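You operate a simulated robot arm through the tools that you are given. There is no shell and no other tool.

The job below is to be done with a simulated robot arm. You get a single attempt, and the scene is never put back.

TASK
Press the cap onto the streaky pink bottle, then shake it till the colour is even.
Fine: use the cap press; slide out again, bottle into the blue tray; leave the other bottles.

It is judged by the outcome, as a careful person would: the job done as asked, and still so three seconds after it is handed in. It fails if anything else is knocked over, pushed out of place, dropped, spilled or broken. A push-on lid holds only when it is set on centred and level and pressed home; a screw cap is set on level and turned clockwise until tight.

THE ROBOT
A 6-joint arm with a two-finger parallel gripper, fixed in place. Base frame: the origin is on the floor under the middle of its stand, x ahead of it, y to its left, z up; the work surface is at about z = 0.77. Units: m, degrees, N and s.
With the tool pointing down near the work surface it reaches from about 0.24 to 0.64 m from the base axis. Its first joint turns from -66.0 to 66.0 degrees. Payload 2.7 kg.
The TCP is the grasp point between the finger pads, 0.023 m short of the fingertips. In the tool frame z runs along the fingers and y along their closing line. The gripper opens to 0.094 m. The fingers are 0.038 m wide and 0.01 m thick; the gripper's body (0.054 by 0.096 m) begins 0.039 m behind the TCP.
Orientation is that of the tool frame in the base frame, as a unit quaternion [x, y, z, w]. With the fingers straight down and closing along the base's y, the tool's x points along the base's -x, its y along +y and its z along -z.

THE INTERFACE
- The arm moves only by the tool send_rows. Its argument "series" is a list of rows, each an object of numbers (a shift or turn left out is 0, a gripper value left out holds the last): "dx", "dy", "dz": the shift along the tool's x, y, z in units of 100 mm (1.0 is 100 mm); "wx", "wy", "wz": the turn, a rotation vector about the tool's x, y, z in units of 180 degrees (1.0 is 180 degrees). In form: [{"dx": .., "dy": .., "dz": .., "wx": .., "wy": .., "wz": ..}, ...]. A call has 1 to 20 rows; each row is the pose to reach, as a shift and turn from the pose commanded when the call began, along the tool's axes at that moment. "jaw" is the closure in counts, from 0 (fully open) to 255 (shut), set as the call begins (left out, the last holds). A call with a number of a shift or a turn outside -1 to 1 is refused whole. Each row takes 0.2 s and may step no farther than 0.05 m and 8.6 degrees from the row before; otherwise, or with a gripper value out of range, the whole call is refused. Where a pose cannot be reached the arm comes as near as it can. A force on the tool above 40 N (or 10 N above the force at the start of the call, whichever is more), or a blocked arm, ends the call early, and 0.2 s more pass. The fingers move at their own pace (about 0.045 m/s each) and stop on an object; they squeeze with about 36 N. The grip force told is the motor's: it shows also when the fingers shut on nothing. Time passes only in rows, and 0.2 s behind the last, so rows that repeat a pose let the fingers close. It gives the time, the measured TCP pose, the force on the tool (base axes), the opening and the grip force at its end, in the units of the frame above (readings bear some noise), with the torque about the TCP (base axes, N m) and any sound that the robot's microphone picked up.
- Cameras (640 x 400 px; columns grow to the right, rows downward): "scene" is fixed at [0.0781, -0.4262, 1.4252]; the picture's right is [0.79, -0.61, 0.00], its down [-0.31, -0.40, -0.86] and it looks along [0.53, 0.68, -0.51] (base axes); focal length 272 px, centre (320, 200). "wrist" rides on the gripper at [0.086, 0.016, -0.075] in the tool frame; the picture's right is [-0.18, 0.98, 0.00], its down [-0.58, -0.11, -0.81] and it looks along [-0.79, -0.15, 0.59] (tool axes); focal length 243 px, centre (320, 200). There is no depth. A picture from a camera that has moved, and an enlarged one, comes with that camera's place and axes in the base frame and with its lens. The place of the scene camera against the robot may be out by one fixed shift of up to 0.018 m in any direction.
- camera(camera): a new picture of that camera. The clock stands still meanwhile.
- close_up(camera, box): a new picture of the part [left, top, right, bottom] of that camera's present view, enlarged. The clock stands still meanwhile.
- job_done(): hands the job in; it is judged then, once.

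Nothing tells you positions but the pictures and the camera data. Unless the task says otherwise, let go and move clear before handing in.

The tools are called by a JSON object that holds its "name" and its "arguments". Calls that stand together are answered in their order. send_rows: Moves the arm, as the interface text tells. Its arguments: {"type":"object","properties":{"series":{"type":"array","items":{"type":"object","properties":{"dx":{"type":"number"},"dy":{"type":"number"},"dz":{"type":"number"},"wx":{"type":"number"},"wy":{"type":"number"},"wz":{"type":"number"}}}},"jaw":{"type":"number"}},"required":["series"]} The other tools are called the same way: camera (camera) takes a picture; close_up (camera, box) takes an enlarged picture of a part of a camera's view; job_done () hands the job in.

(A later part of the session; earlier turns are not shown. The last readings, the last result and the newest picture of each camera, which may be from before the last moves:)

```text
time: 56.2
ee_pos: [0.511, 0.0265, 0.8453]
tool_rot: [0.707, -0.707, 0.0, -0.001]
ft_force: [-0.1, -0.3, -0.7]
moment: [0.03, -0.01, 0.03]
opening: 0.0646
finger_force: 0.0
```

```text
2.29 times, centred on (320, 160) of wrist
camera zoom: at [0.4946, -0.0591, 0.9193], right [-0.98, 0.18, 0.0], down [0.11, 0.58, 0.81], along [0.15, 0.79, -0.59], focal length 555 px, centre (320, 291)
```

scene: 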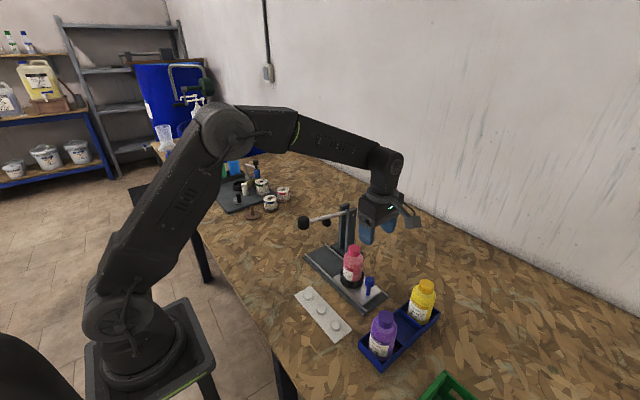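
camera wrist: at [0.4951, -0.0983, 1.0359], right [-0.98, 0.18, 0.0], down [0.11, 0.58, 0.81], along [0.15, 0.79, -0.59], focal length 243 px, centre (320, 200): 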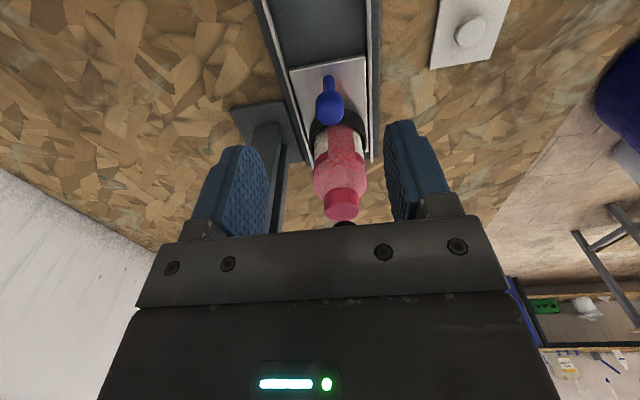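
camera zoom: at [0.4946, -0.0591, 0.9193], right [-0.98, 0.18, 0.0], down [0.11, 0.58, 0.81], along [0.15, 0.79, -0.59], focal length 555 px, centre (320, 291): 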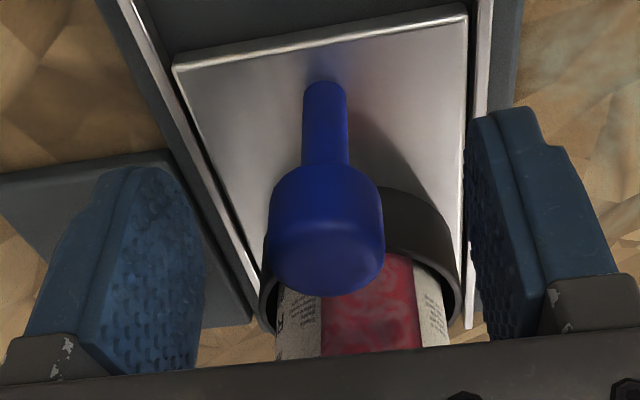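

The fingers are around the knob again. I'll close and slide the carriage back out.

{"name": "send_rows", "arguments": {"jaw": 255, "series": [{}, {}, {}, {}]}}

{"name": "send_rows", "arguments": {"series": [{"dx": 0.02}, {"dx": 0.07}, {"dx": 0.14}, {"dx": 0.22}, {"dx": 0.3}, {"dx": 0.38}, {"dx": 0.46}, {"dx": 0.54}, {"dx": 0.62}, {"dx": 0.7}, {"dx": 0.78}, {"dx": 0.85}, {"dx": 0.92}, {"dx": 0.97}, {"dx": 1.0}, {"dx": 1.0}]}}

{"name": "close_up", "arguments": {"camera": "scene", "box": [290, 190, 430, 320]}}

```text
time: 57.2
ee_pos: [0.5104, 0.0262, 0.8462]
tool_rot: [-0.707, 0.707, 0.002, 0.001]
ft_force: [-5.3, -0.1, 1.1]
moment: [-0.07, -0.2, 0.01]
opening: 0.0256
finger_force: 44.9
```

```text
time: 60.6
ee_pos: [0.5099, -0.0739, 0.8448]
tool_rot: [0.707, -0.707, 0.0, -0.001]
ft_force: [-2.5, 0.7, -6.2]
moment: [0.25, 0.45, 0.04]
opening: 0.0255
finger_force: 44.2
```

```text
3.08 times, centred on (360, 255) of scene
camera zoom: at [0.0782, -0.4262, 1.4252], right [0.79, -0.61, 0.0], down [-0.31, -0.4, -0.86], along [0.53, 0.68, -0.51], focal length 837 px, centre (197, 31)
```

zoom: 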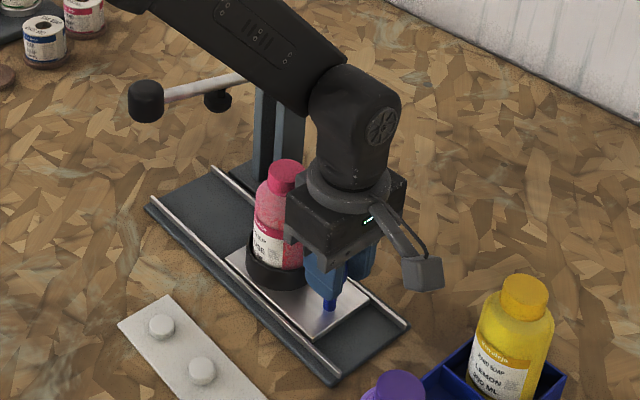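

{"name": "send_rows", "arguments": {"series": [{"dx": 0.05}, {"dx": 0.1}, {"dx": 0.15}, {"dx": 0.19}, {"dx": 0.205}, {"dx": 0.205}]}}

{"name": "send_rows", "arguments": {"jaw": 80, "series": [{}, {}, {}]}}

{"name": "close_up", "arguments": {"camera": "scene", "box": [290, 190, 430, 320]}}

```text
time: 62.0
ee_pos: [0.5095, -0.0936, 0.845]
tool_rot: [-0.707, 0.707, 0.001, 0.0]
ft_force: [-17.9, 5.1, 15.7]
moment: [-0.66, -0.07, -0.1]
opening: 0.0258
finger_force: 45.4
```

```text
time: 62.8
ee_pos: [0.5111, -0.0931, 0.8448]
tool_rot: [-0.707, 0.707, 0.001, 0.001]
ft_force: [-0.3, -0.1, 0.2]
moment: [-0.01, 0.0, -0.02]
opening: 0.0648
finger_force: 0.0
```

```text
3.08 times, centred on (360, 255) of scene
camera zoom: at [0.0782, -0.4262, 1.4252], right [0.79, -0.61, 0.0], down [-0.31, -0.4, -0.86], along [0.53, 0.68, -0.51], focal length 837 px, centre (197, 31)
```

zoom: 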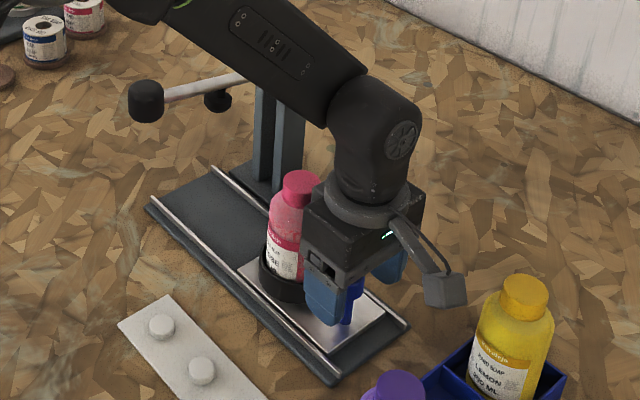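

The carriage is back out. I'll rise clear, open the jaws and line up over the bottle.

{"name": "send_rows", "arguments": {"jaw": 20, "series": [{"dz": -0.2}, {"dz": -0.5}, {"dz": -0.8}, {"dz": -1.0}, {"dz": -1.0}]}}

{"name": "send_rows", "arguments": {"series": [{"dz": -0.4}, {"dz": -0.6}, {"dz": -0.6}]}}

{"name": "camera", "arguments": {"camera": "wrist"}}

{"name": "close_up", "arguments": {"camera": "wrist", "box": [270, 60, 390, 190]}}

{"name": "close_up", "arguments": {"camera": "scene", "box": [325, 230, 385, 305]}}

```text
time: 64.0
ee_pos: [0.5094, -0.0939, 0.9452]
tool_rot: [-0.707, 0.707, 0.001, 0.001]
ft_force: [0.5, 0.8, 0.0]
moment: [-0.01, 0.03, 0.01]
opening: 0.0866
finger_force: 0.0
```

```text
time: 64.8
ee_pos: [0.5101, -0.0946, 1.0072]
tool_rot: [-0.707, 0.707, 0.001, 0.0]
ft_force: [0.8, 0.0, 0.1]
moment: [0.02, 0.01, -0.04]
opening: 0.0867
finger_force: 0.1
```

```text
taken
camera wrist: at [0.4946, -0.1803, 1.0804], right [-0.98, 0.18, 0.0], down [0.11, 0.58, 0.81], along [0.15, 0.79, -0.59], focal length 243 px, centre (320, 200)
```

wrist: 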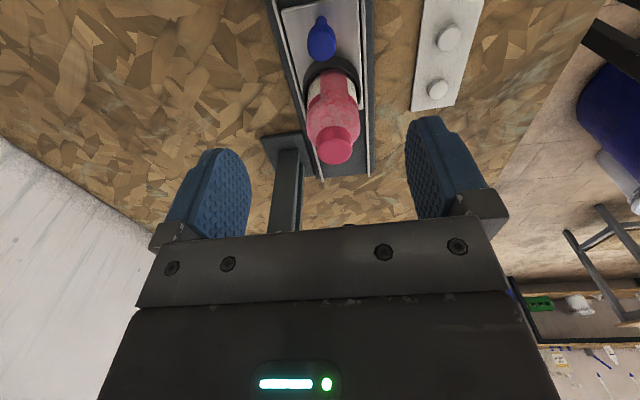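

```text
3.08 times, centred on (330, 125) of wrist
camera zoom: at [0.4946, -0.1803, 1.0804], right [-0.98, 0.18, 0.0], down [0.11, 0.58, 0.81], along [0.15, 0.79, -0.59], focal length 746 px, centre (289, 431)
```

zoom: 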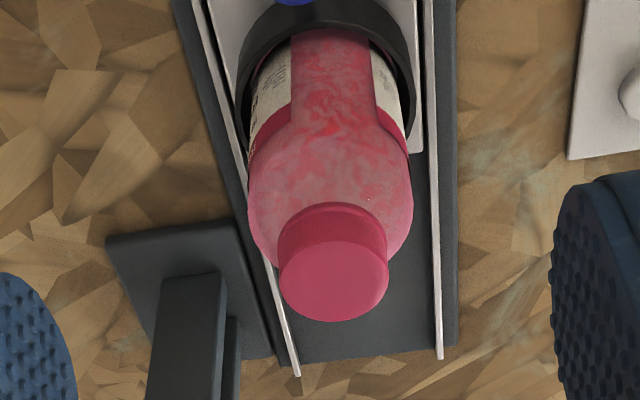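

```text
5.33 times, centred on (355, 268) of scene
camera zoom: at [0.0781, -0.4262, 1.4252], right [0.79, -0.61, 0.0], down [-0.31, -0.4, -0.86], along [0.53, 0.68, -0.51], focal length 1451 px, centre (133, -160)
```

zoom: 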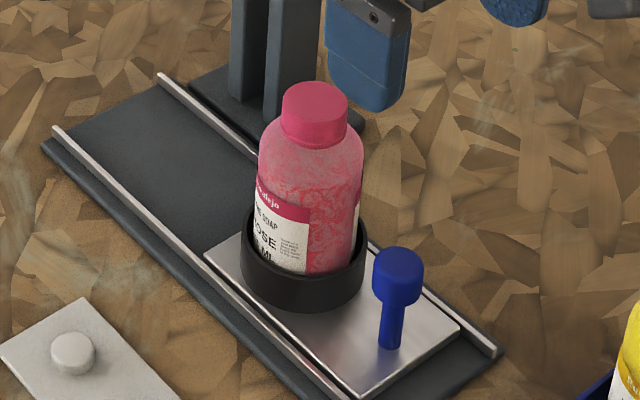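

The cap is home and straight. I'll move over the bottle and descend to grip its body, stopping with the palm just above the cap.

{"name": "send_rows", "arguments": {"series": [{"dx": -0.25}, {"dx": -0.5}, {"dx": -0.74}, {"dx": -0.74, "dz": 0.2}, {"dx": -0.74, "dz": 0.45}, {"dx": -0.74, "dz": 0.6}, {"dx": -0.74, "dz": 0.6}]}}

{"name": "camera", "arguments": {"camera": "wrist"}}

{"name": "close_up", "arguments": {"camera": "scene", "box": [310, 210, 400, 300]}}

```text
time: 66.4
ee_pos: [0.5099, -0.0207, 0.9453]
tool_rot: [0.707, -0.707, -0.001, -0.001]
ft_force: [0.5, 0.4, 0.1]
moment: [-0.01, -0.03, -0.04]
opening: 0.0869
finger_force: 0.1
```

```text
taken
camera wrist: at [0.4947, -0.1068, 1.0195], right [-0.98, 0.18, 0.0], down [0.11, 0.58, 0.81], along [0.15, 0.79, -0.59], focal length 243 px, centre (320, 200)
```

wrist: 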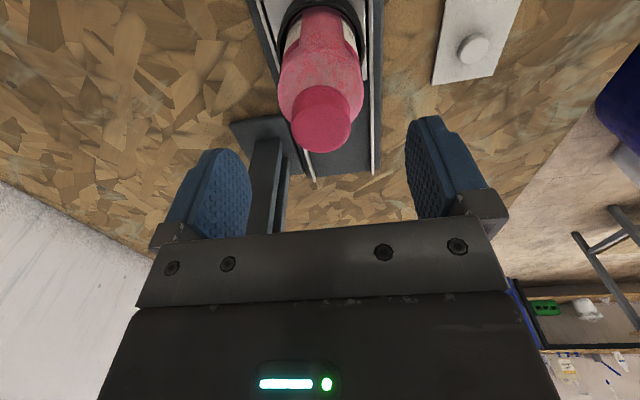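

```text
4.44 times, centred on (355, 255) of scene
camera zoom: at [0.0782, -0.4262, 1.4252], right [0.79, -0.61, 0.0], down [-0.31, -0.4, -0.86], along [0.53, 0.68, -0.51], focal length 1209 px, centre (164, -44)
```

zoom: 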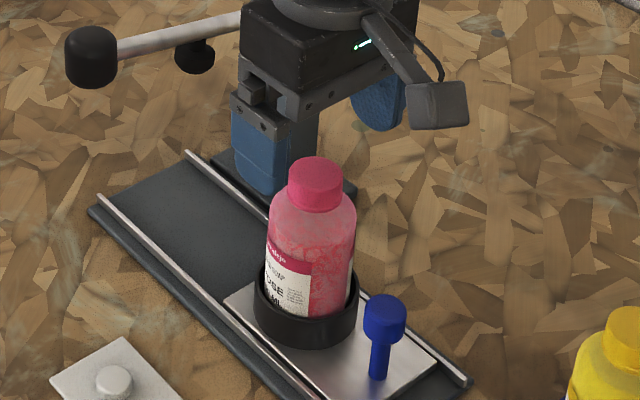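

{"name": "send_rows", "arguments": {"series": [{"dz": 0.2}, {"dz": 0.4}, {"dz": 0.55}, {"dz": 0.65}, {"dz": 0.7}, {"dz": 0.7}]}}

{"name": "camera", "arguments": {"camera": "wrist"}}

{"name": "close_up", "arguments": {"camera": "scene", "box": [310, 210, 400, 300]}}

```text
time: 67.8
ee_pos: [0.5106, -0.0189, 0.8742]
tool_rot: [0.707, -0.707, -0.001, -0.001]
ft_force: [0.6, -0.1, 0.1]
moment: [0.0, 0.02, 0.02]
opening: 0.0868
finger_force: 0.1
```

```text
taken
camera wrist: at [0.4945, -0.1055, 0.9486], right [-0.98, 0.18, 0.0], down [0.11, 0.58, 0.81], along [0.15, 0.79, -0.59], focal length 243 px, centre (320, 200)
```

wrist: 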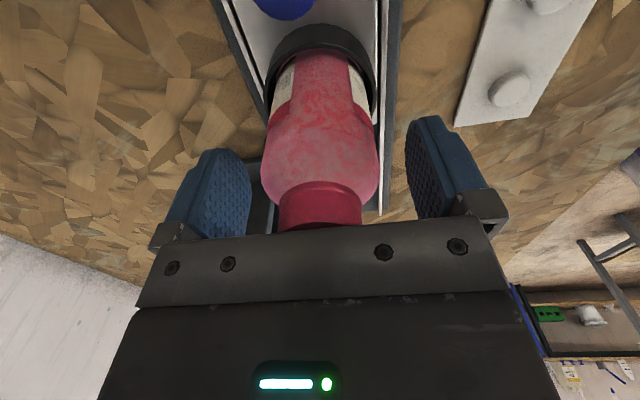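

```text
4.44 times, centred on (355, 255) of scene
camera zoom: at [0.0782, -0.4262, 1.4252], right [0.79, -0.61, 0.0], down [-0.31, -0.4, -0.86], along [0.53, 0.68, -0.51], focal length 1209 px, centre (164, -44)
```

zoom: 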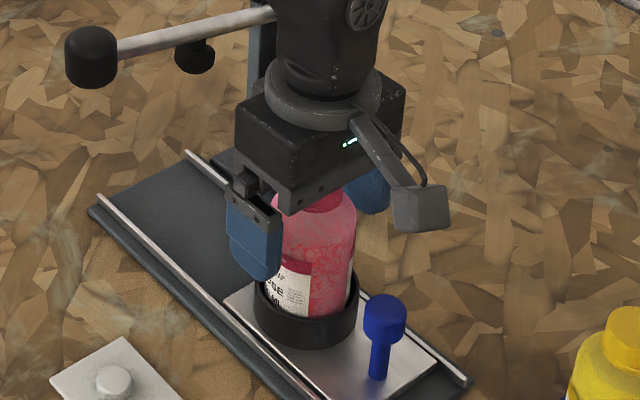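

No contact with the cap and the bottle is centred. I'll grip the body.

{"name": "send_rows", "arguments": {"jaw": 255, "series": [{}, {}, {}, {}, {}]}}

{"name": "close_up", "arguments": {"camera": "wrist", "box": [180, 20, 480, 240]}}

```text
time: 69.0
ee_pos: [0.5109, -0.0182, 0.8746]
tool_rot: [-0.707, 0.707, 0.0, 0.001]
ft_force: [-0.1, 0.1, -0.7]
moment: [-0.01, -0.07, 0.0]
opening: 0.0552
finger_force: 35.8
```

```text
1.82 times, centred on (330, 130) of wrist
camera zoom: at [0.4944, -0.1055, 0.9487], right [-0.98, 0.18, 0.0], down [0.11, 0.58, 0.81], along [0.15, 0.79, -0.59], focal length 441 px, centre (302, 327)
```

zoom: 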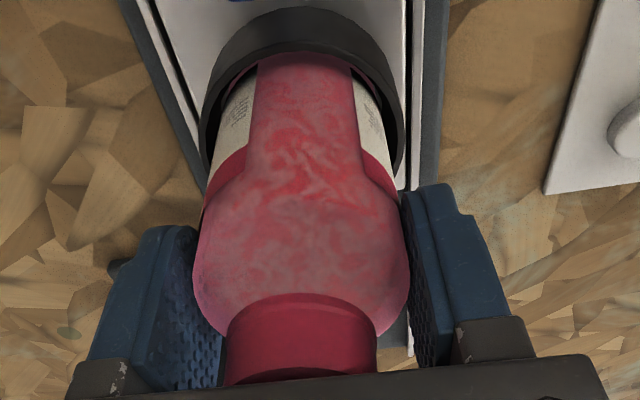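

Gripped at 55 mm. I'll lift slowly straight up out of the cup.

{"name": "send_rows", "arguments": {"series": [{"dz": -0.05}, {"dz": -0.15}, {"dz": -0.3}, {"dz": -0.45}, {"dz": -0.6}, {"dz": -0.8}, {"dz": -1.0}, {"dz": -1.0}]}}

{"name": "close_up", "arguments": {"camera": "scene", "box": [290, 170, 420, 310]}}

{"name": "camera", "arguments": {"camera": "wrist"}}

```text
time: 70.8
ee_pos: [0.5099, -0.0187, 0.9755]
tool_rot: [-0.707, 0.707, 0.001, 0.0]
ft_force: [0.4, -0.2, -2.4]
moment: [0.02, -0.01, -0.01]
opening: 0.0552
finger_force: 35.9
```

```text
2.86 times, centred on (355, 240) of scene
camera zoom: at [0.0782, -0.4262, 1.4252], right [0.79, -0.61, 0.0], down [-0.31, -0.4, -0.86], along [0.53, 0.68, -0.51], focal length 777 px, centre (220, 86)
```

zoom: 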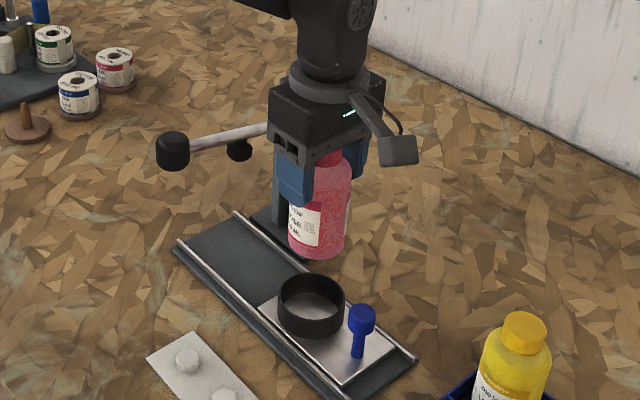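

```text
taken
camera wrist: at [0.4943, -0.1053, 1.0492], right [-0.98, 0.18, 0.0], down [0.11, 0.58, 0.81], along [0.15, 0.79, -0.59], focal length 243 px, centre (320, 200)
```

wrist: 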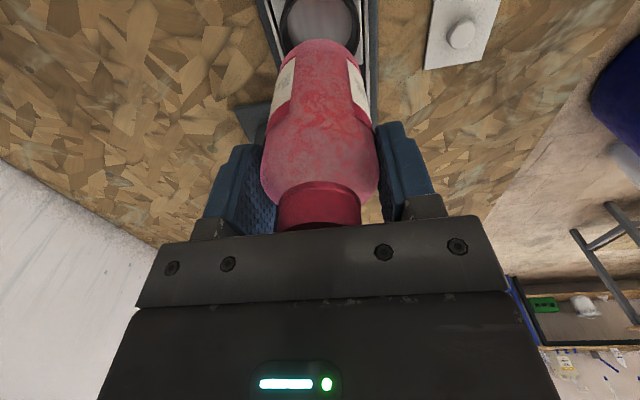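

The bottle is out, weighing about 2.4 N. I'll take it up and back into clear space for shaking.

{"name": "send_rows", "arguments": {"series": [{"dz": -0.3, "dy": 0.1}, {"dz": -0.6, "dy": 0.3}, {"dz": -0.85, "dy": 0.5}, {"dz": -1.0, "dy": 0.7}, {"dz": -1.0, "dy": 0.8}, {"dz": -1.0, "dy": 0.8}]}}

{"name": "send_rows", "arguments": {"series": [{"dz": -0.3, "dx": 0.1}, {"dz": -0.6, "dx": 0.2}, {"dz": -0.75, "dx": 0.3}, {"dz": -0.75, "dx": 0.3}]}}

{"name": "camera", "arguments": {"camera": "scene"}}

{"name": "close_up", "arguments": {"camera": "wrist", "box": [220, 30, 420, 240]}}

```text
time: 72.2
ee_pos: [0.4298, -0.0184, 1.0749]
tool_rot: [-0.707, 0.707, 0.0, 0.001]
ft_force: [0.1, 0.4, -2.0]
moment: [-0.02, 0.0, 0.02]
opening: 0.0552
finger_force: 36.1
```

```text
time: 73.2
ee_pos: [0.4294, -0.0497, 1.1527]
tool_rot: [-0.707, 0.707, 0.001, 0.0]
ft_force: [0.4, 0.6, -2.3]
moment: [-0.02, 0.02, -0.03]
opening: 0.055
finger_force: 36.1
```

```text
taken
```

scene: 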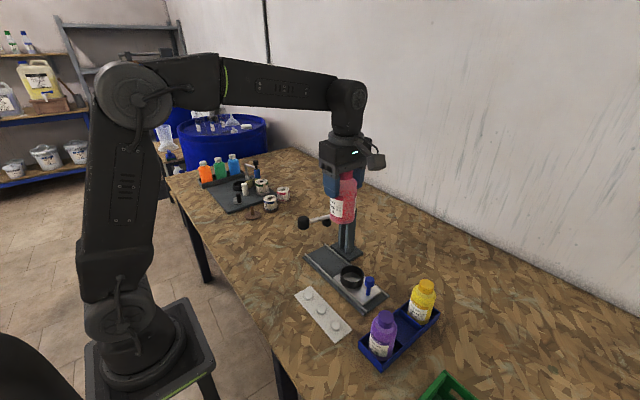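

```text
1.90 times, centred on (320, 135) of wrist
camera zoom: at [0.4137, -0.1364, 1.2254], right [-0.98, 0.18, 0.0], down [0.11, 0.58, 0.81], along [0.15, 0.79, -0.59], focal length 462 px, centre (320, 324)
```

zoom: 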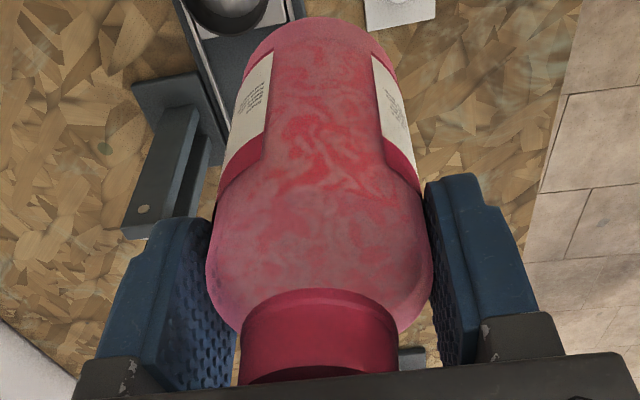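

The bottle is clear of everything. I'll shake it up and down.

{"name": "send_rows", "arguments": {"series": [{"dz": -0.24}, {"dz": 0.24}, {"dz": -0.24}, {"dz": 0.24}, {"dz": -0.24}, {"dz": 0.24}, {"dz": -0.24}, {"dz": 0.24}, {"dz": -0.24}, {"dz": 0.24}, {"dz": -0.24}, {"dz": 0.24}, {"dz": -0.24}, {"dz": 0.24}, {"dz": -0.24}, {"dz": 0.24}, {"dz": -0.24}, {"dz": 0.24}, {"dz": 0.0}, {"dz": 0.0}]}}

{"name": "close_up", "arguments": {"camera": "wrist", "box": [220, 30, 420, 240]}}

{"name": "close_up", "arguments": {"camera": "scene", "box": [300, 130, 400, 240]}}

```text
time: 77.4
ee_pos: [0.4315, -0.0483, 1.1516]
tool_rot: [0.707, -0.707, -0.001, 0.0]
ft_force: [-0.8, 0.1, -2.4]
moment: [-0.01, -0.01, -0.01]
opening: 0.0552
finger_force: 36.1
```

```text
1.90 times, centred on (320, 135) of wrist
camera zoom: at [0.4152, -0.1346, 1.2255], right [-0.98, 0.18, 0.0], down [0.11, 0.58, 0.81], along [0.15, 0.79, -0.59], focal length 462 px, centre (320, 324)
```

zoom: 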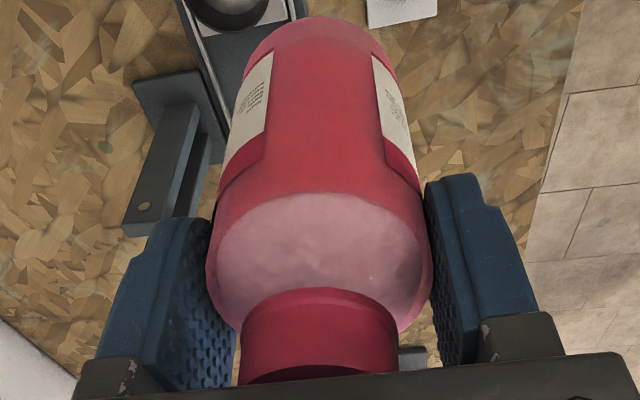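

```text
3.64 times, centred on (350, 185) of scene
camera zoom: at [0.0782, -0.4262, 1.4252], right [0.79, -0.61, 0.0], down [-0.31, -0.4, -0.86], along [0.53, 0.68, -0.51], focal length 989 px, centre (211, 254)
```

zoom: 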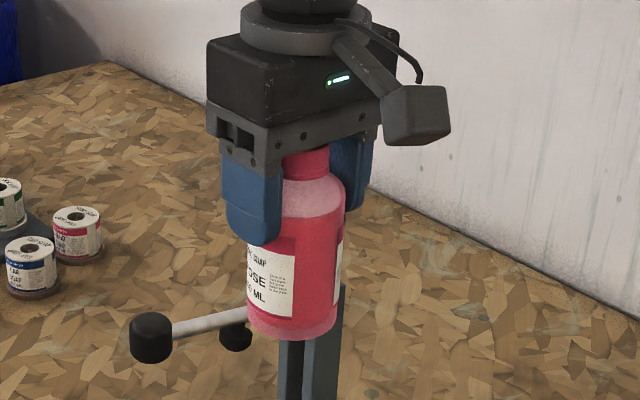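

{"name": "close_up", "arguments": {"camera": "wrist", "box": [270, 35, 370, 115]}}

{"name": "close_up", "arguments": {"camera": "scene", "box": [355, 180, 400, 230]}}

{"name": "close_up", "arguments": {"camera": "scene", "box": [320, 170, 365, 225]}}

```text
5.00 times, centred on (320, 75) of wrist
camera zoom: at [0.4152, -0.1346, 1.2255], right [-0.98, 0.18, 0.0], down [0.11, 0.58, 0.81], along [0.15, 0.79, -0.59], focal length 1213 px, centre (320, 825)
```

zoom: 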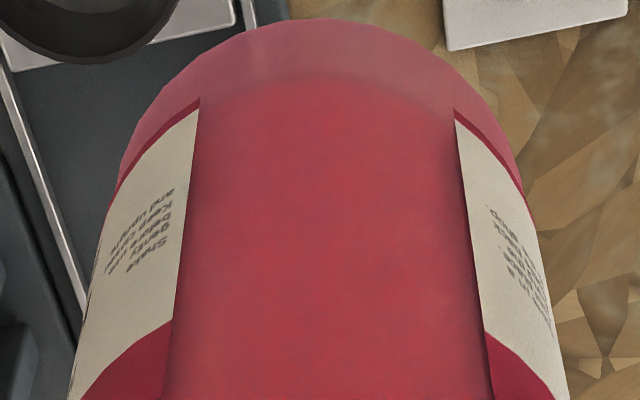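

```text
8.00 times, centred on (378, 205) of scene
camera zoom: at [0.0782, -0.4262, 1.4252], right [0.79, -0.61, 0.0], down [-0.31, -0.4, -0.86], along [0.53, 0.68, -0.51], focal length 2176 px, centre (-140, 160)
```

zoom: 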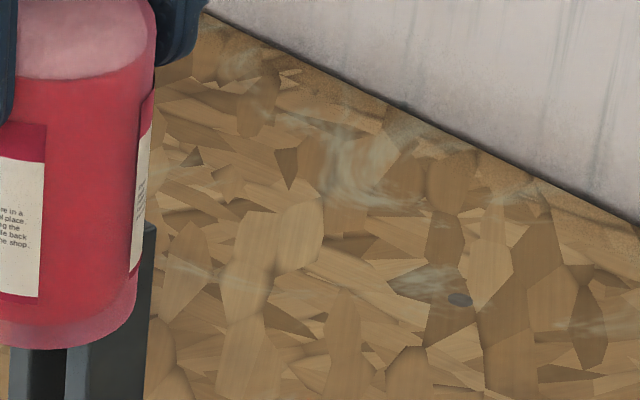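

```text
7.27 times, centred on (342, 198) of scene
camera zoom: at [0.0782, -0.4262, 1.4252], right [0.79, -0.61, 0.0], down [-0.31, -0.4, -0.86], along [0.53, 0.68, -0.51], focal length 1978 px, centre (156, 218)
```

zoom: 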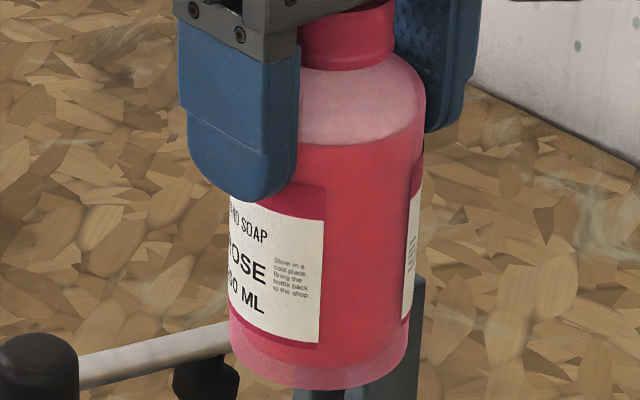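

It's nearly uniform, with only faint mottling left. I'll do another round so it's fully even.

{"name": "send_rows", "arguments": {"series": [{"dz": -0.24}, {"dz": 0.24}, {"dz": -0.24}, {"dz": 0.24}, {"dz": -0.24}, {"dz": 0.24}, {"dz": -0.24}, {"dz": 0.24}, {"dz": -0.24}, {"dz": 0.24}, {"dz": -0.24}, {"dz": 0.24}, {"dz": -0.24}, {"dz": 0.24}, {"dz": -0.24}, {"dz": 0.24}, {"dz": -0.24}, {"dz": 0.24}, {"dz": 0.0}, {"dz": 0.0}]}}

{"name": "close_up", "arguments": {"camera": "wrist", "box": [270, 35, 370, 115]}}

{"name": "close_up", "arguments": {"camera": "scene", "box": [320, 170, 365, 225]}}

{"name": "close_up", "arguments": {"camera": "wrist", "box": [220, 30, 420, 240]}}

```text
time: 81.6
ee_pos: [0.43, -0.05, 1.1509]
tool_rot: [-0.707, 0.708, 0.001, 0.0]
ft_force: [0.7, -1.1, -1.3]
moment: [0.0, -0.01, -0.01]
opening: 0.0552
finger_force: 36.0
```

```text
5.00 times, centred on (320, 75) of wrist
camera zoom: at [0.4132, -0.1352, 1.2247], right [-0.98, 0.18, 0.0], down [0.11, 0.58, 0.81], along [0.15, 0.79, -0.59], focal length 1213 px, centre (320, 825)
```

zoom: 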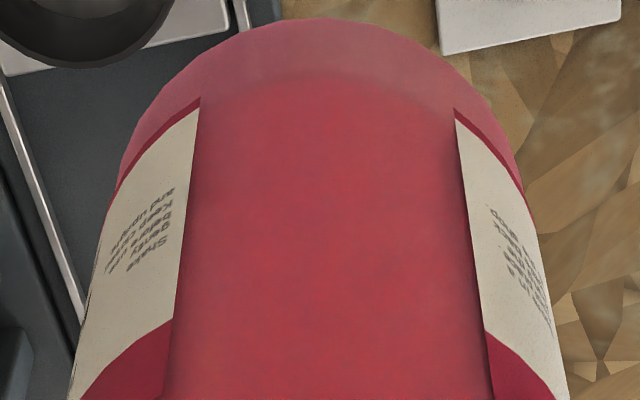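

```text
7.27 times, centred on (342, 198) of scene
camera zoom: at [0.0782, -0.4262, 1.4252], right [0.79, -0.61, 0.0], down [-0.31, -0.4, -0.86], along [0.53, 0.68, -0.51], focal length 1978 px, centre (156, 218)
```

zoom: 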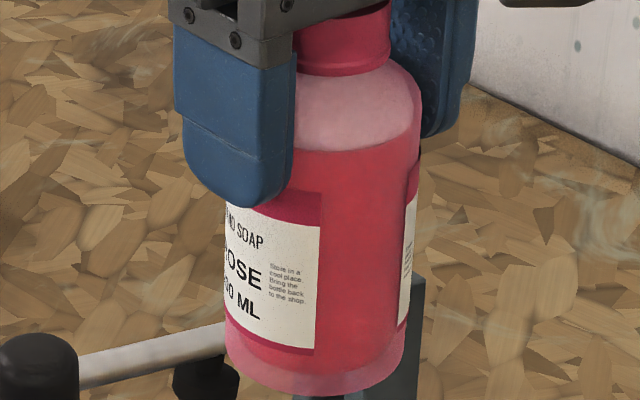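

```text
1.90 times, centred on (320, 135) of wrist
camera zoom: at [0.4132, -0.1352, 1.2247], right [-0.98, 0.18, 0.0], down [0.11, 0.58, 0.81], along [0.15, 0.79, -0.59], focal length 462 px, centre (320, 324)
```

zoom: 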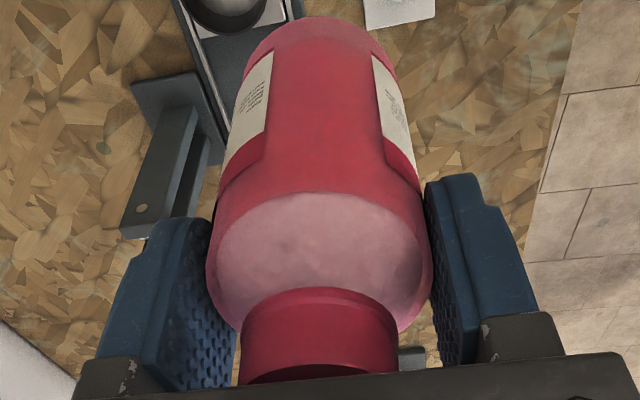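

The colour is even now. I'll turn the gripper back so the fingers close along y, which clears the neighbouring bottles in the tray, and look at the tray slot.

{"name": "send_rows", "arguments": {"series": [{"dx": -0.015, "dy": 0.06, "wz": 0.0417}, {"dx": -0.03, "dy": 0.12, "wz": 0.0833}, {"dx": -0.045, "dy": 0.18, "wz": 0.125}, {"dx": -0.06, "dy": 0.24, "wz": 0.1667}, {"dx": -0.08, "dy": 0.3, "wz": 0.2083}, {"dx": -0.095, "dy": 0.36, "wz": 0.25}, {"dx": -0.11, "dy": 0.42, "wz": 0.2917}, {"dx": -0.13, "dy": 0.48, "wz": 0.3333}, {"dx": -0.145, "dy": 0.54, "wz": 0.375}, {"dx": -0.16, "dy": 0.6, "wz": 0.4167}, {"dx": -0.175, "dy": 0.65, "wz": 0.4583}, {"dx": -0.19, "dy": 0.7, "wz": 0.5}, {"dx": -0.19, "dy": 0.7, "wz": 0.5}]}}

{"name": "camera", "arguments": {"camera": "wrist"}}

{"name": "close_up", "arguments": {"camera": "wrist", "box": [150, 20, 290, 160]}}

{"name": "close_up", "arguments": {"camera": "scene", "box": [345, 270, 455, 380]}}

```text
time: 84.4
ee_pos: [0.3603, -0.0291, 1.1505]
tool_rot: [0.001, 1.0, 0.001, 0.001]
ft_force: [0.3, 0.7, -1.2]
moment: [-0.02, 0.04, 0.01]
opening: 0.0553
finger_force: 36.2
```

```text
taken
camera wrist: at [0.2742, -0.0134, 1.2244], right [0.19, 0.98, 0.0], down [0.58, -0.11, 0.81], along [0.79, -0.15, -0.59], focal length 243 px, centre (320, 200)
```

wrist: 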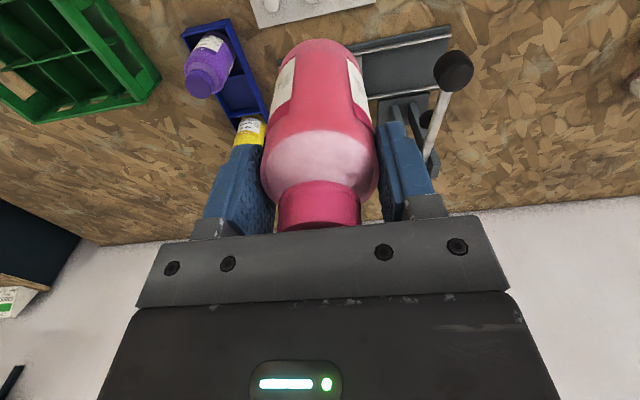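

```text
2.86 times, centred on (220, 90) of wrist
camera zoom: at [0.2742, -0.0134, 1.2244], right [0.19, 0.98, 0.0], down [0.58, -0.11, 0.81], along [0.79, -0.15, -0.59], focal length 693 px, centre (606, 514)
```

zoom: 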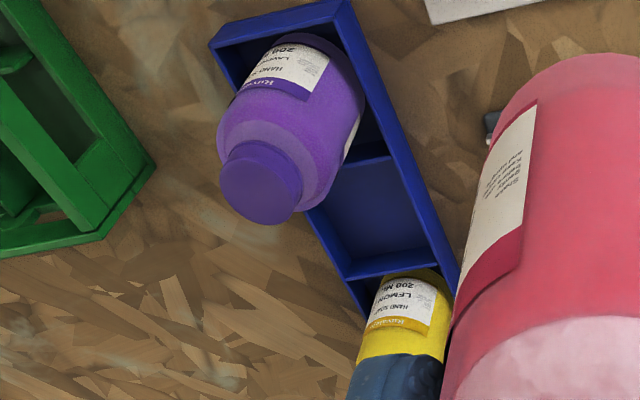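

```text
3.64 times, centred on (400, 325) of scene
camera zoom: at [0.0782, -0.4262, 1.4252], right [0.79, -0.61, 0.0], down [-0.31, -0.4, -0.86], along [0.53, 0.68, -0.51], focal length 989 px, centre (29, -254)
```

zoom: 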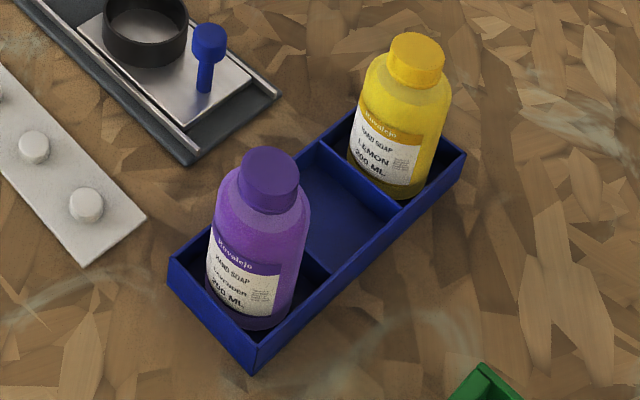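

The empty middle slot is at about (0.495, -0.2135), between the purple bottle (x ≈ 0.421) and the yellow one (x ≈ 0.567). I'll carry the bottle over it, well above the neighbours.

{"name": "send_rows", "arguments": {"series": [{"dx": -0.15, "dy": -0.2, "dz": 0.0}, {"dx": -0.33, "dy": -0.45, "dz": 0.1}, {"dx": -0.5, "dy": -0.7, "dz": 0.25}, {"dx": -0.675, "dy": -0.9, "dz": 0.4}, {"dx": -0.675, "dy": -0.9, "dz": 0.4}]}}

{"name": "send_rows", "arguments": {"series": [{"dx": -0.15, "dy": -0.2, "dz": 0.0}, {"dx": -0.33, "dy": -0.45, "dz": 0.1}, {"dx": -0.5, "dy": -0.7, "dz": 0.25}, {"dx": -0.675, "dy": -0.935, "dz": 0.4}, {"dx": -0.675, "dy": -0.935, "dz": 0.4}]}}

{"name": "camera", "arguments": {"camera": "wrist"}}

{"name": "close_up", "arguments": {"camera": "scene", "box": [345, 230, 465, 380]}}

```text
time: 85.6
ee_pos: [0.4272, -0.1192, 1.1117]
tool_rot: [0.001, 1.0, 0.0, -0.001]
ft_force: [0.7, 0.2, -2.3]
moment: [0.03, 0.02, 0.01]
opening: 0.0551
finger_force: 36.1
```

```text
time: 86.8
ee_pos: [0.4971, -0.2137, 1.0687]
tool_rot: [0.0, 1.0, 0.0, 0.0]
ft_force: [-0.1, -0.9, -3.0]
moment: [0.01, -0.04, -0.01]
opening: 0.0551
finger_force: 35.9
```

```text
taken
camera wrist: at [0.4106, -0.1971, 1.1425], right [0.18, 0.98, 0.0], down [0.58, -0.11, 0.81], along [0.79, -0.15, -0.59], focal length 243 px, centre (320, 200)
```

wrist: 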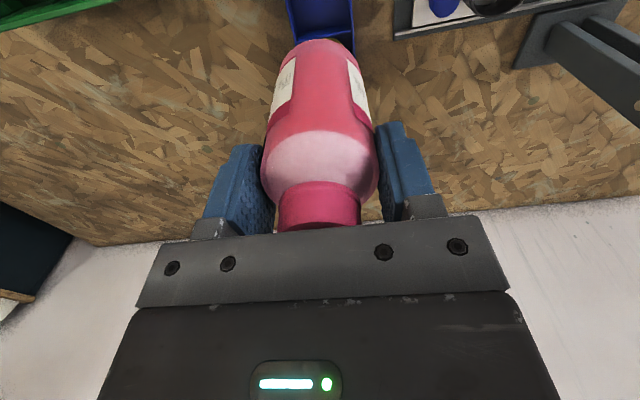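

```text
2.67 times, centred on (405, 305) of scene
camera zoom: at [0.0782, -0.4263, 1.4252], right [0.79, -0.61, 0.0], down [-0.31, -0.4, -0.86], along [0.53, 0.68, -0.51], focal length 725 px, centre (93, -80)
```

zoom: 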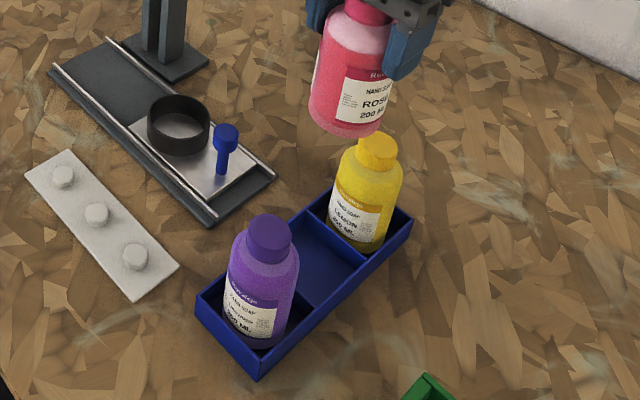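

{"name": "close_up", "arguments": {"camera": "wrist", "box": [270, 0, 370, 70]}}

{"name": "close_up", "arguments": {"camera": "scene", "box": [370, 290, 450, 375]}}

```text
5.71 times, centred on (320, 35) of wrist
camera zoom: at [0.4106, -0.1971, 1.1425], right [0.18, 0.98, 0.0], down [0.58, -0.11, 0.81], along [0.79, -0.15, -0.59], focal length 1386 px, centre (320, 1143)
```

zoom: 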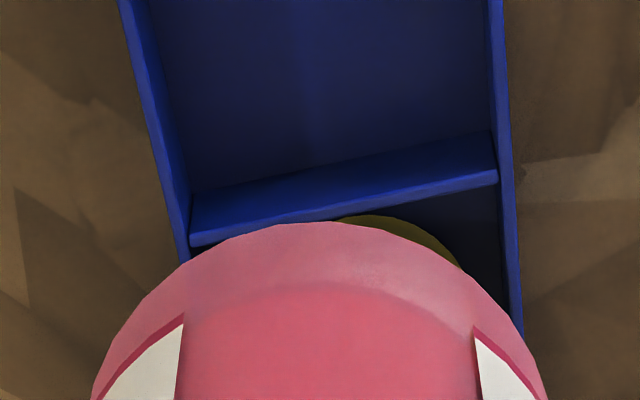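

```text
4.71 times, centred on (410, 332) of scene
camera zoom: at [0.0782, -0.4263, 1.4252], right [0.79, -0.61, 0.0], down [-0.31, -0.4, -0.86], along [0.53, 0.68, -0.51], focal length 1280 px, centre (-104, -424)
```

zoom: 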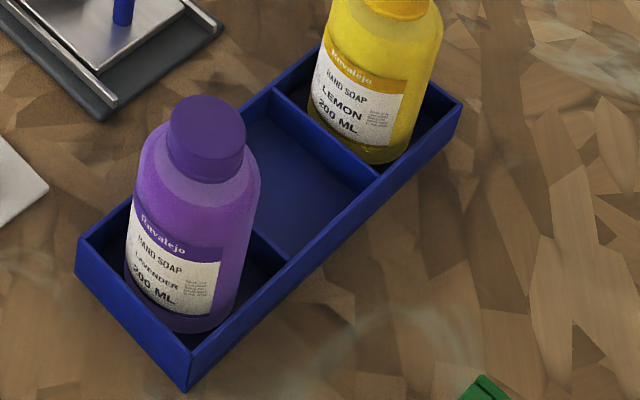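

The middle slot centre works out to about (0.4965, -0.2145). I'll correct slightly and descend partway.

{"name": "send_rows", "arguments": {"series": [{"dx": -0.015, "dy": -0.01, "dz": 0.0}, {"dx": -0.015, "dy": -0.01, "dz": 0.25}, {"dx": -0.015, "dy": -0.01, "dz": 0.5}, {"dx": -0.015, "dy": -0.01, "dz": 0.75}, {"dx": -0.015, "dy": -0.01, "dz": 0.75}]}}

{"name": "close_up", "arguments": {"camera": "wrist", "box": [220, 0, 420, 130]}}

{"name": "close_up", "arguments": {"camera": "scene", "box": [365, 240, 455, 380]}}

```text
time: 88.0
ee_pos: [0.4968, -0.2159, 0.9943]
tool_rot: [-0.001, 1.0, 0.001, 0.0]
ft_force: [-0.8, -0.2, -2.5]
moment: [-0.02, -0.01, -0.02]
opening: 0.0551
finger_force: 36.6
```

```text
3.08 times, centred on (320, 65) of wrist
camera zoom: at [0.4104, -0.1997, 1.0687], right [0.18, 0.98, 0.0], down [0.58, -0.11, 0.81], along [0.79, -0.15, -0.59], focal length 746 px, centre (320, 615)
```

zoom: 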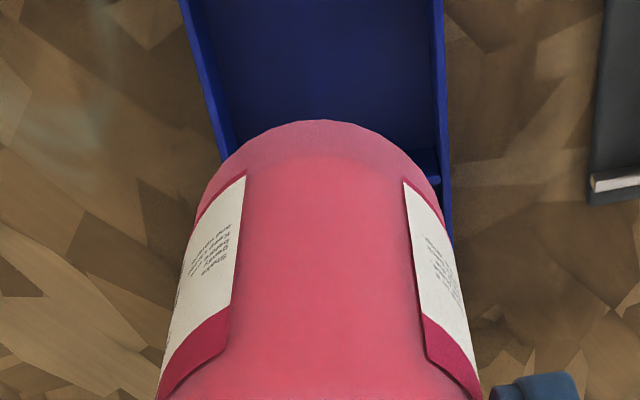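

```text
2.86 times, centred on (410, 310) of scene
camera zoom: at [0.0782, -0.4262, 1.4252], right [0.79, -0.61, 0.0], down [-0.31, -0.4, -0.86], along [0.53, 0.68, -0.51], focal length 777 px, centre (63, -114)
```

zoom: 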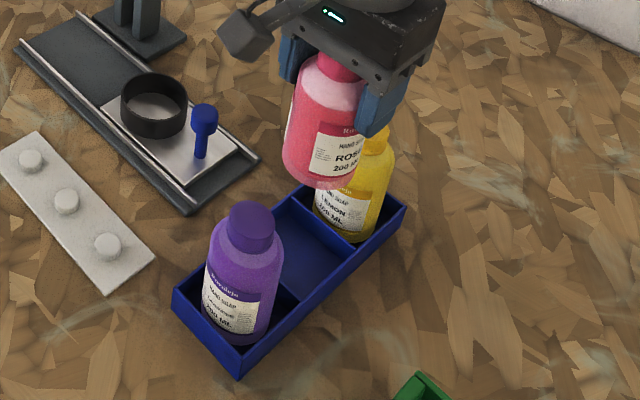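

{"name": "send_rows", "arguments": {"series": [{"dz": 0.25}, {"dz": 0.5}, {"dz": 0.75}, {"dz": 0.88}, {"dz": 0.88}]}}

{"name": "camera", "arguments": {"camera": "wrist"}}

{"name": "close_up", "arguments": {"camera": "wrist", "box": [220, 0, 420, 130]}}

{"name": "close_up", "arguments": {"camera": "scene", "box": [365, 270, 455, 380]}}

```text
time: 89.2
ee_pos: [0.4955, -0.2145, 0.906]
tool_rot: [0.0, 1.0, 0.0, 0.0]
ft_force: [-0.9, 0.6, -2.0]
moment: [0.04, 0.0, 0.0]
opening: 0.0552
finger_force: 35.6
```

```text
taken
camera wrist: at [0.4099, -0.1982, 0.9807], right [0.18, 0.98, 0.0], down [0.58, -0.11, 0.81], along [0.79, -0.15, -0.59], focal length 243 px, centre (320, 200)
```

wrist: 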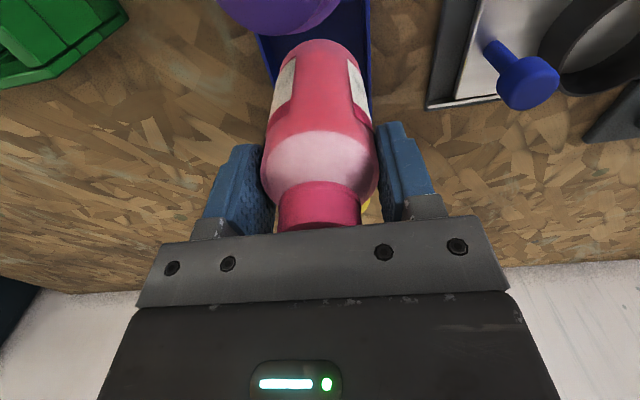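

```text
3.08 times, centred on (320, 65) of wrist
camera zoom: at [0.4099, -0.1982, 0.9807], right [0.18, 0.98, 0.0], down [0.58, -0.11, 0.81], along [0.79, -0.15, -0.59], focal length 746 px, centre (320, 615)
```

zoom: 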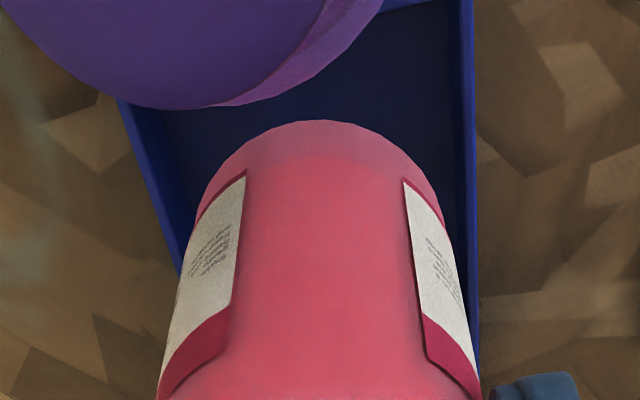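

```text
3.64 times, centred on (410, 325) of scene
camera zoom: at [0.0782, -0.4262, 1.4252], right [0.79, -0.61, 0.0], down [-0.31, -0.4, -0.86], along [0.53, 0.68, -0.51], focal length 989 px, centre (-7, -254)
```

zoom: 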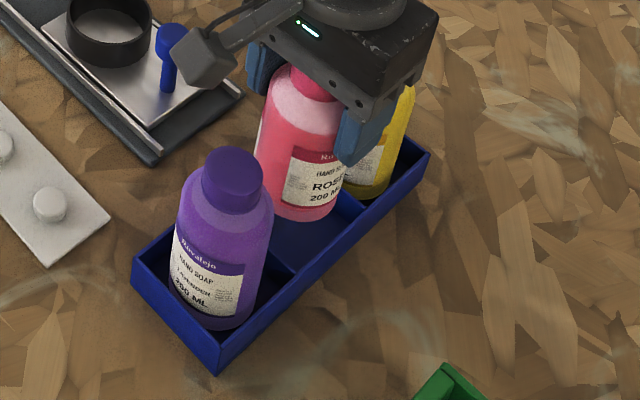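

The bottle is centred over the slot in both x and y, and the wrist camera clears the purple cap. I'll lower it in.

{"name": "send_rows", "arguments": {"series": [{"dz": 0.1}, {"dz": 0.2}, {"dz": 0.28}, {"dz": 0.33}, {"dz": 0.33}]}}

{"name": "close_up", "arguments": {"camera": "scene", "box": [365, 270, 455, 380]}}

```text
time: 90.4
ee_pos: [0.4973, -0.215, 0.8732]
tool_rot: [0.001, 1.0, 0.001, 0.0]
ft_force: [0.0, -0.4, -1.5]
moment: [-0.03, -0.03, 0.06]
opening: 0.0551
finger_force: 36.6
```

```text
3.64 times, centred on (410, 325) of scene
camera zoom: at [0.0782, -0.4262, 1.4252], right [0.79, -0.61, 0.0], down [-0.31, -0.4, -0.86], along [0.53, 0.68, -0.51], focal length 989 px, centre (-7, -254)
```

zoom: 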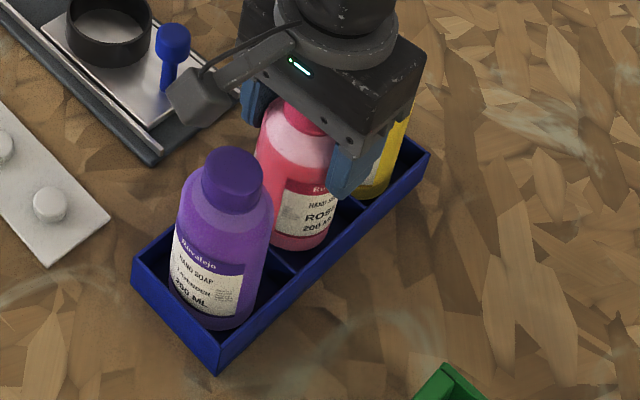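

{"name": "send_rows", "arguments": {"series": [{"dz": 0.02}, {"dz": 0.03}, {"dz": 0.03}]}}

{"name": "send_rows", "arguments": {"series": [{"dz": 0.01}, {"dz": 0.02}, {"dz": 0.02}]}}

{"name": "send_rows", "arguments": {"series": [{"dz": 0.01}, {"dz": 0.01}]}}

{"name": "close_up", "arguments": {"camera": "scene", "box": [365, 270, 455, 380]}}

```text
time: 91.2
ee_pos: [0.498, -0.2151, 0.871]
tool_rot: [0.0, 1.0, 0.001, 0.0]
ft_force: [-0.7, 1.2, -1.1]
moment: [0.0, 0.0, 0.0]
opening: 0.0555
finger_force: 36.0
```

```text
time: 92.0
ee_pos: [0.4978, -0.215, 0.8683]
tool_rot: [0.0, 1.0, 0.002, 0.0]
ft_force: [0.3, 0.6, -1.1]
moment: [0.01, -0.01, 0.03]
opening: 0.0556
finger_force: 36.2
```

```text
time: 92.6
ee_pos: [0.4969, -0.2148, 0.8681]
tool_rot: [0.0, 1.0, 0.0, 0.001]
ft_force: [0.0, -0.2, -1.4]
moment: [0.0, 0.0, 0.0]
opening: 0.0552
finger_force: 36.3
```

```text
3.64 times, centred on (410, 325) of scene
camera zoom: at [0.0782, -0.4262, 1.4252], right [0.79, -0.61, 0.0], down [-0.31, -0.4, -0.86], along [0.53, 0.68, -0.51], focal length 989 px, centre (-7, -254)
```

zoom: 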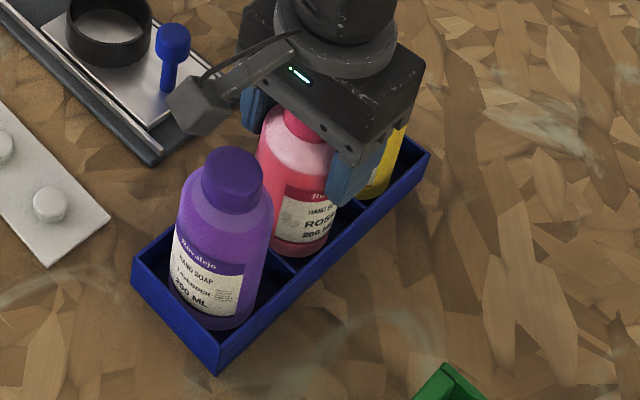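

{"name": "send_rows", "arguments": {"series": [{"dz": 0.015}, {"dz": 0.015}]}}

{"name": "send_rows", "arguments": {"series": [{"dz": 0.015}, {"dz": 0.015}]}}

{"name": "close_up", "arguments": {"camera": "wrist", "box": [220, 30, 420, 240]}}

{"name": "close_up", "arguments": {"camera": "scene", "box": [390, 290, 440, 350]}}

```text
time: 93.2
ee_pos: [0.4972, -0.2157, 0.8656]
tool_rot: [0.0, 1.0, 0.001, 0.0]
ft_force: [-0.7, -0.3, -1.5]
moment: [0.01, -0.04, 0.0]
opening: 0.0548
finger_force: 36.1
```

```text
time: 93.8
ee_pos: [0.4965, -0.2151, 0.8658]
tool_rot: [0.0, 1.0, 0.002, 0.0]
ft_force: [0.0, -0.9, -2.5]
moment: [-0.04, 0.0, 0.0]
opening: 0.0551
finger_force: 35.8
```

```text
1.90 times, centred on (320, 135) of wrist
camera zoom: at [0.4103, -0.1987, 0.9392], right [0.18, 0.98, 0.0], down [0.58, -0.11, 0.81], along [0.79, -0.15, -0.59], focal length 462 px, centre (320, 324)
```

zoom: 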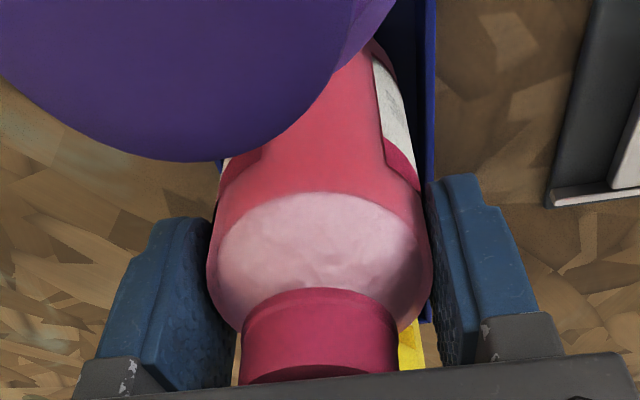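

```text
6.67 times, centred on (415, 320) of scene
camera zoom: at [0.0782, -0.4262, 1.4252], right [0.79, -0.61, 0.0], down [-0.31, -0.4, -0.86], along [0.53, 0.68, -0.51], focal length 1814 px, centre (-313, -600)
```

zoom: 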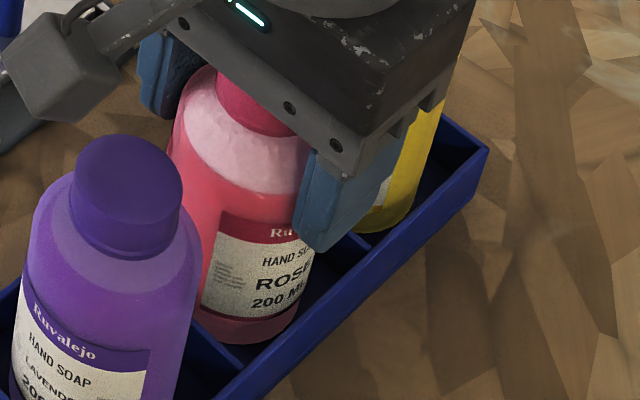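

{"name": "send_rows", "arguments": {"series": [{"dz": 0.01}, {"dz": 0.01}]}}

{"name": "send_rows", "arguments": {"series": [{"dz": 0.01}, {"dz": 0.01}]}}

{"name": "send_rows", "arguments": {"series": [{"dz": 0.01}, {"dz": 0.01}]}}

```text
time: 94.4
ee_pos: [0.4964, -0.2133, 0.8652]
tool_rot: [-0.001, 1.0, 0.0, 0.001]
ft_force: [-4.3, 0.2, 9.0]
moment: [-0.08, 0.18, -0.03]
opening: 0.0551
finger_force: 36.3
```

```text
time: 95.0
ee_pos: [0.4972, -0.2153, 0.8654]
tool_rot: [0.001, 1.0, 0.0, 0.001]
ft_force: [-10.4, 0.7, 28.3]
moment: [0.04, 0.69, 0.05]
opening: 0.0549
finger_force: 36.1
```

```text
time: 95.6
ee_pos: [0.4979, -0.2145, 0.8656]
tool_rot: [0.0, 1.0, 0.0, 0.002]
ft_force: [-7.2, -0.2, 29.9]
moment: [0.1, 0.36, 0.11]
opening: 0.055
finger_force: 36.4
```

It has touched down on the tray floor. I'll back off to relieve the press force before opening.

{"name": "send_rows", "arguments": {"series": [{"dz": -0.015}, {"dz": -0.022}, {"dz": -0.022}]}}

{"name": "close_up", "arguments": {"camera": "scene", "box": [390, 290, 440, 350]}}

```text
time: 96.4
ee_pos: [0.4966, -0.2148, 0.8651]
tool_rot: [-0.001, 1.0, 0.0, 0.001]
ft_force: [2.9, -5.6, 16.8]
moment: [-0.45, -0.55, -0.13]
opening: 0.0553
finger_force: 36.8
```

```text
6.67 times, centred on (415, 320) of scene
camera zoom: at [0.0779, -0.4263, 1.4252], right [0.79, -0.61, 0.0], down [-0.31, -0.4, -0.86], along [0.53, 0.68, -0.51], focal length 1814 px, centre (-313, -600)
```

zoom: 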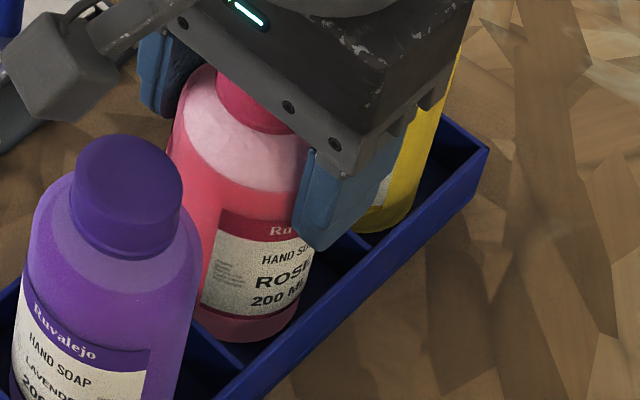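

{"name": "send_rows", "arguments": {"series": [{"dz": -0.01}, {"dz": -0.01}, {"dz": -0.01}]}}

```text
time: 97.2
ee_pos: [0.4959, -0.2138, 0.8644]
tool_rot: [0.0, 1.0, 0.003, -0.001]
ft_force: [3.0, 0.4, 6.6]
moment: [-0.07, -0.49, 0.04]
opening: 0.0552
finger_force: 35.9
```

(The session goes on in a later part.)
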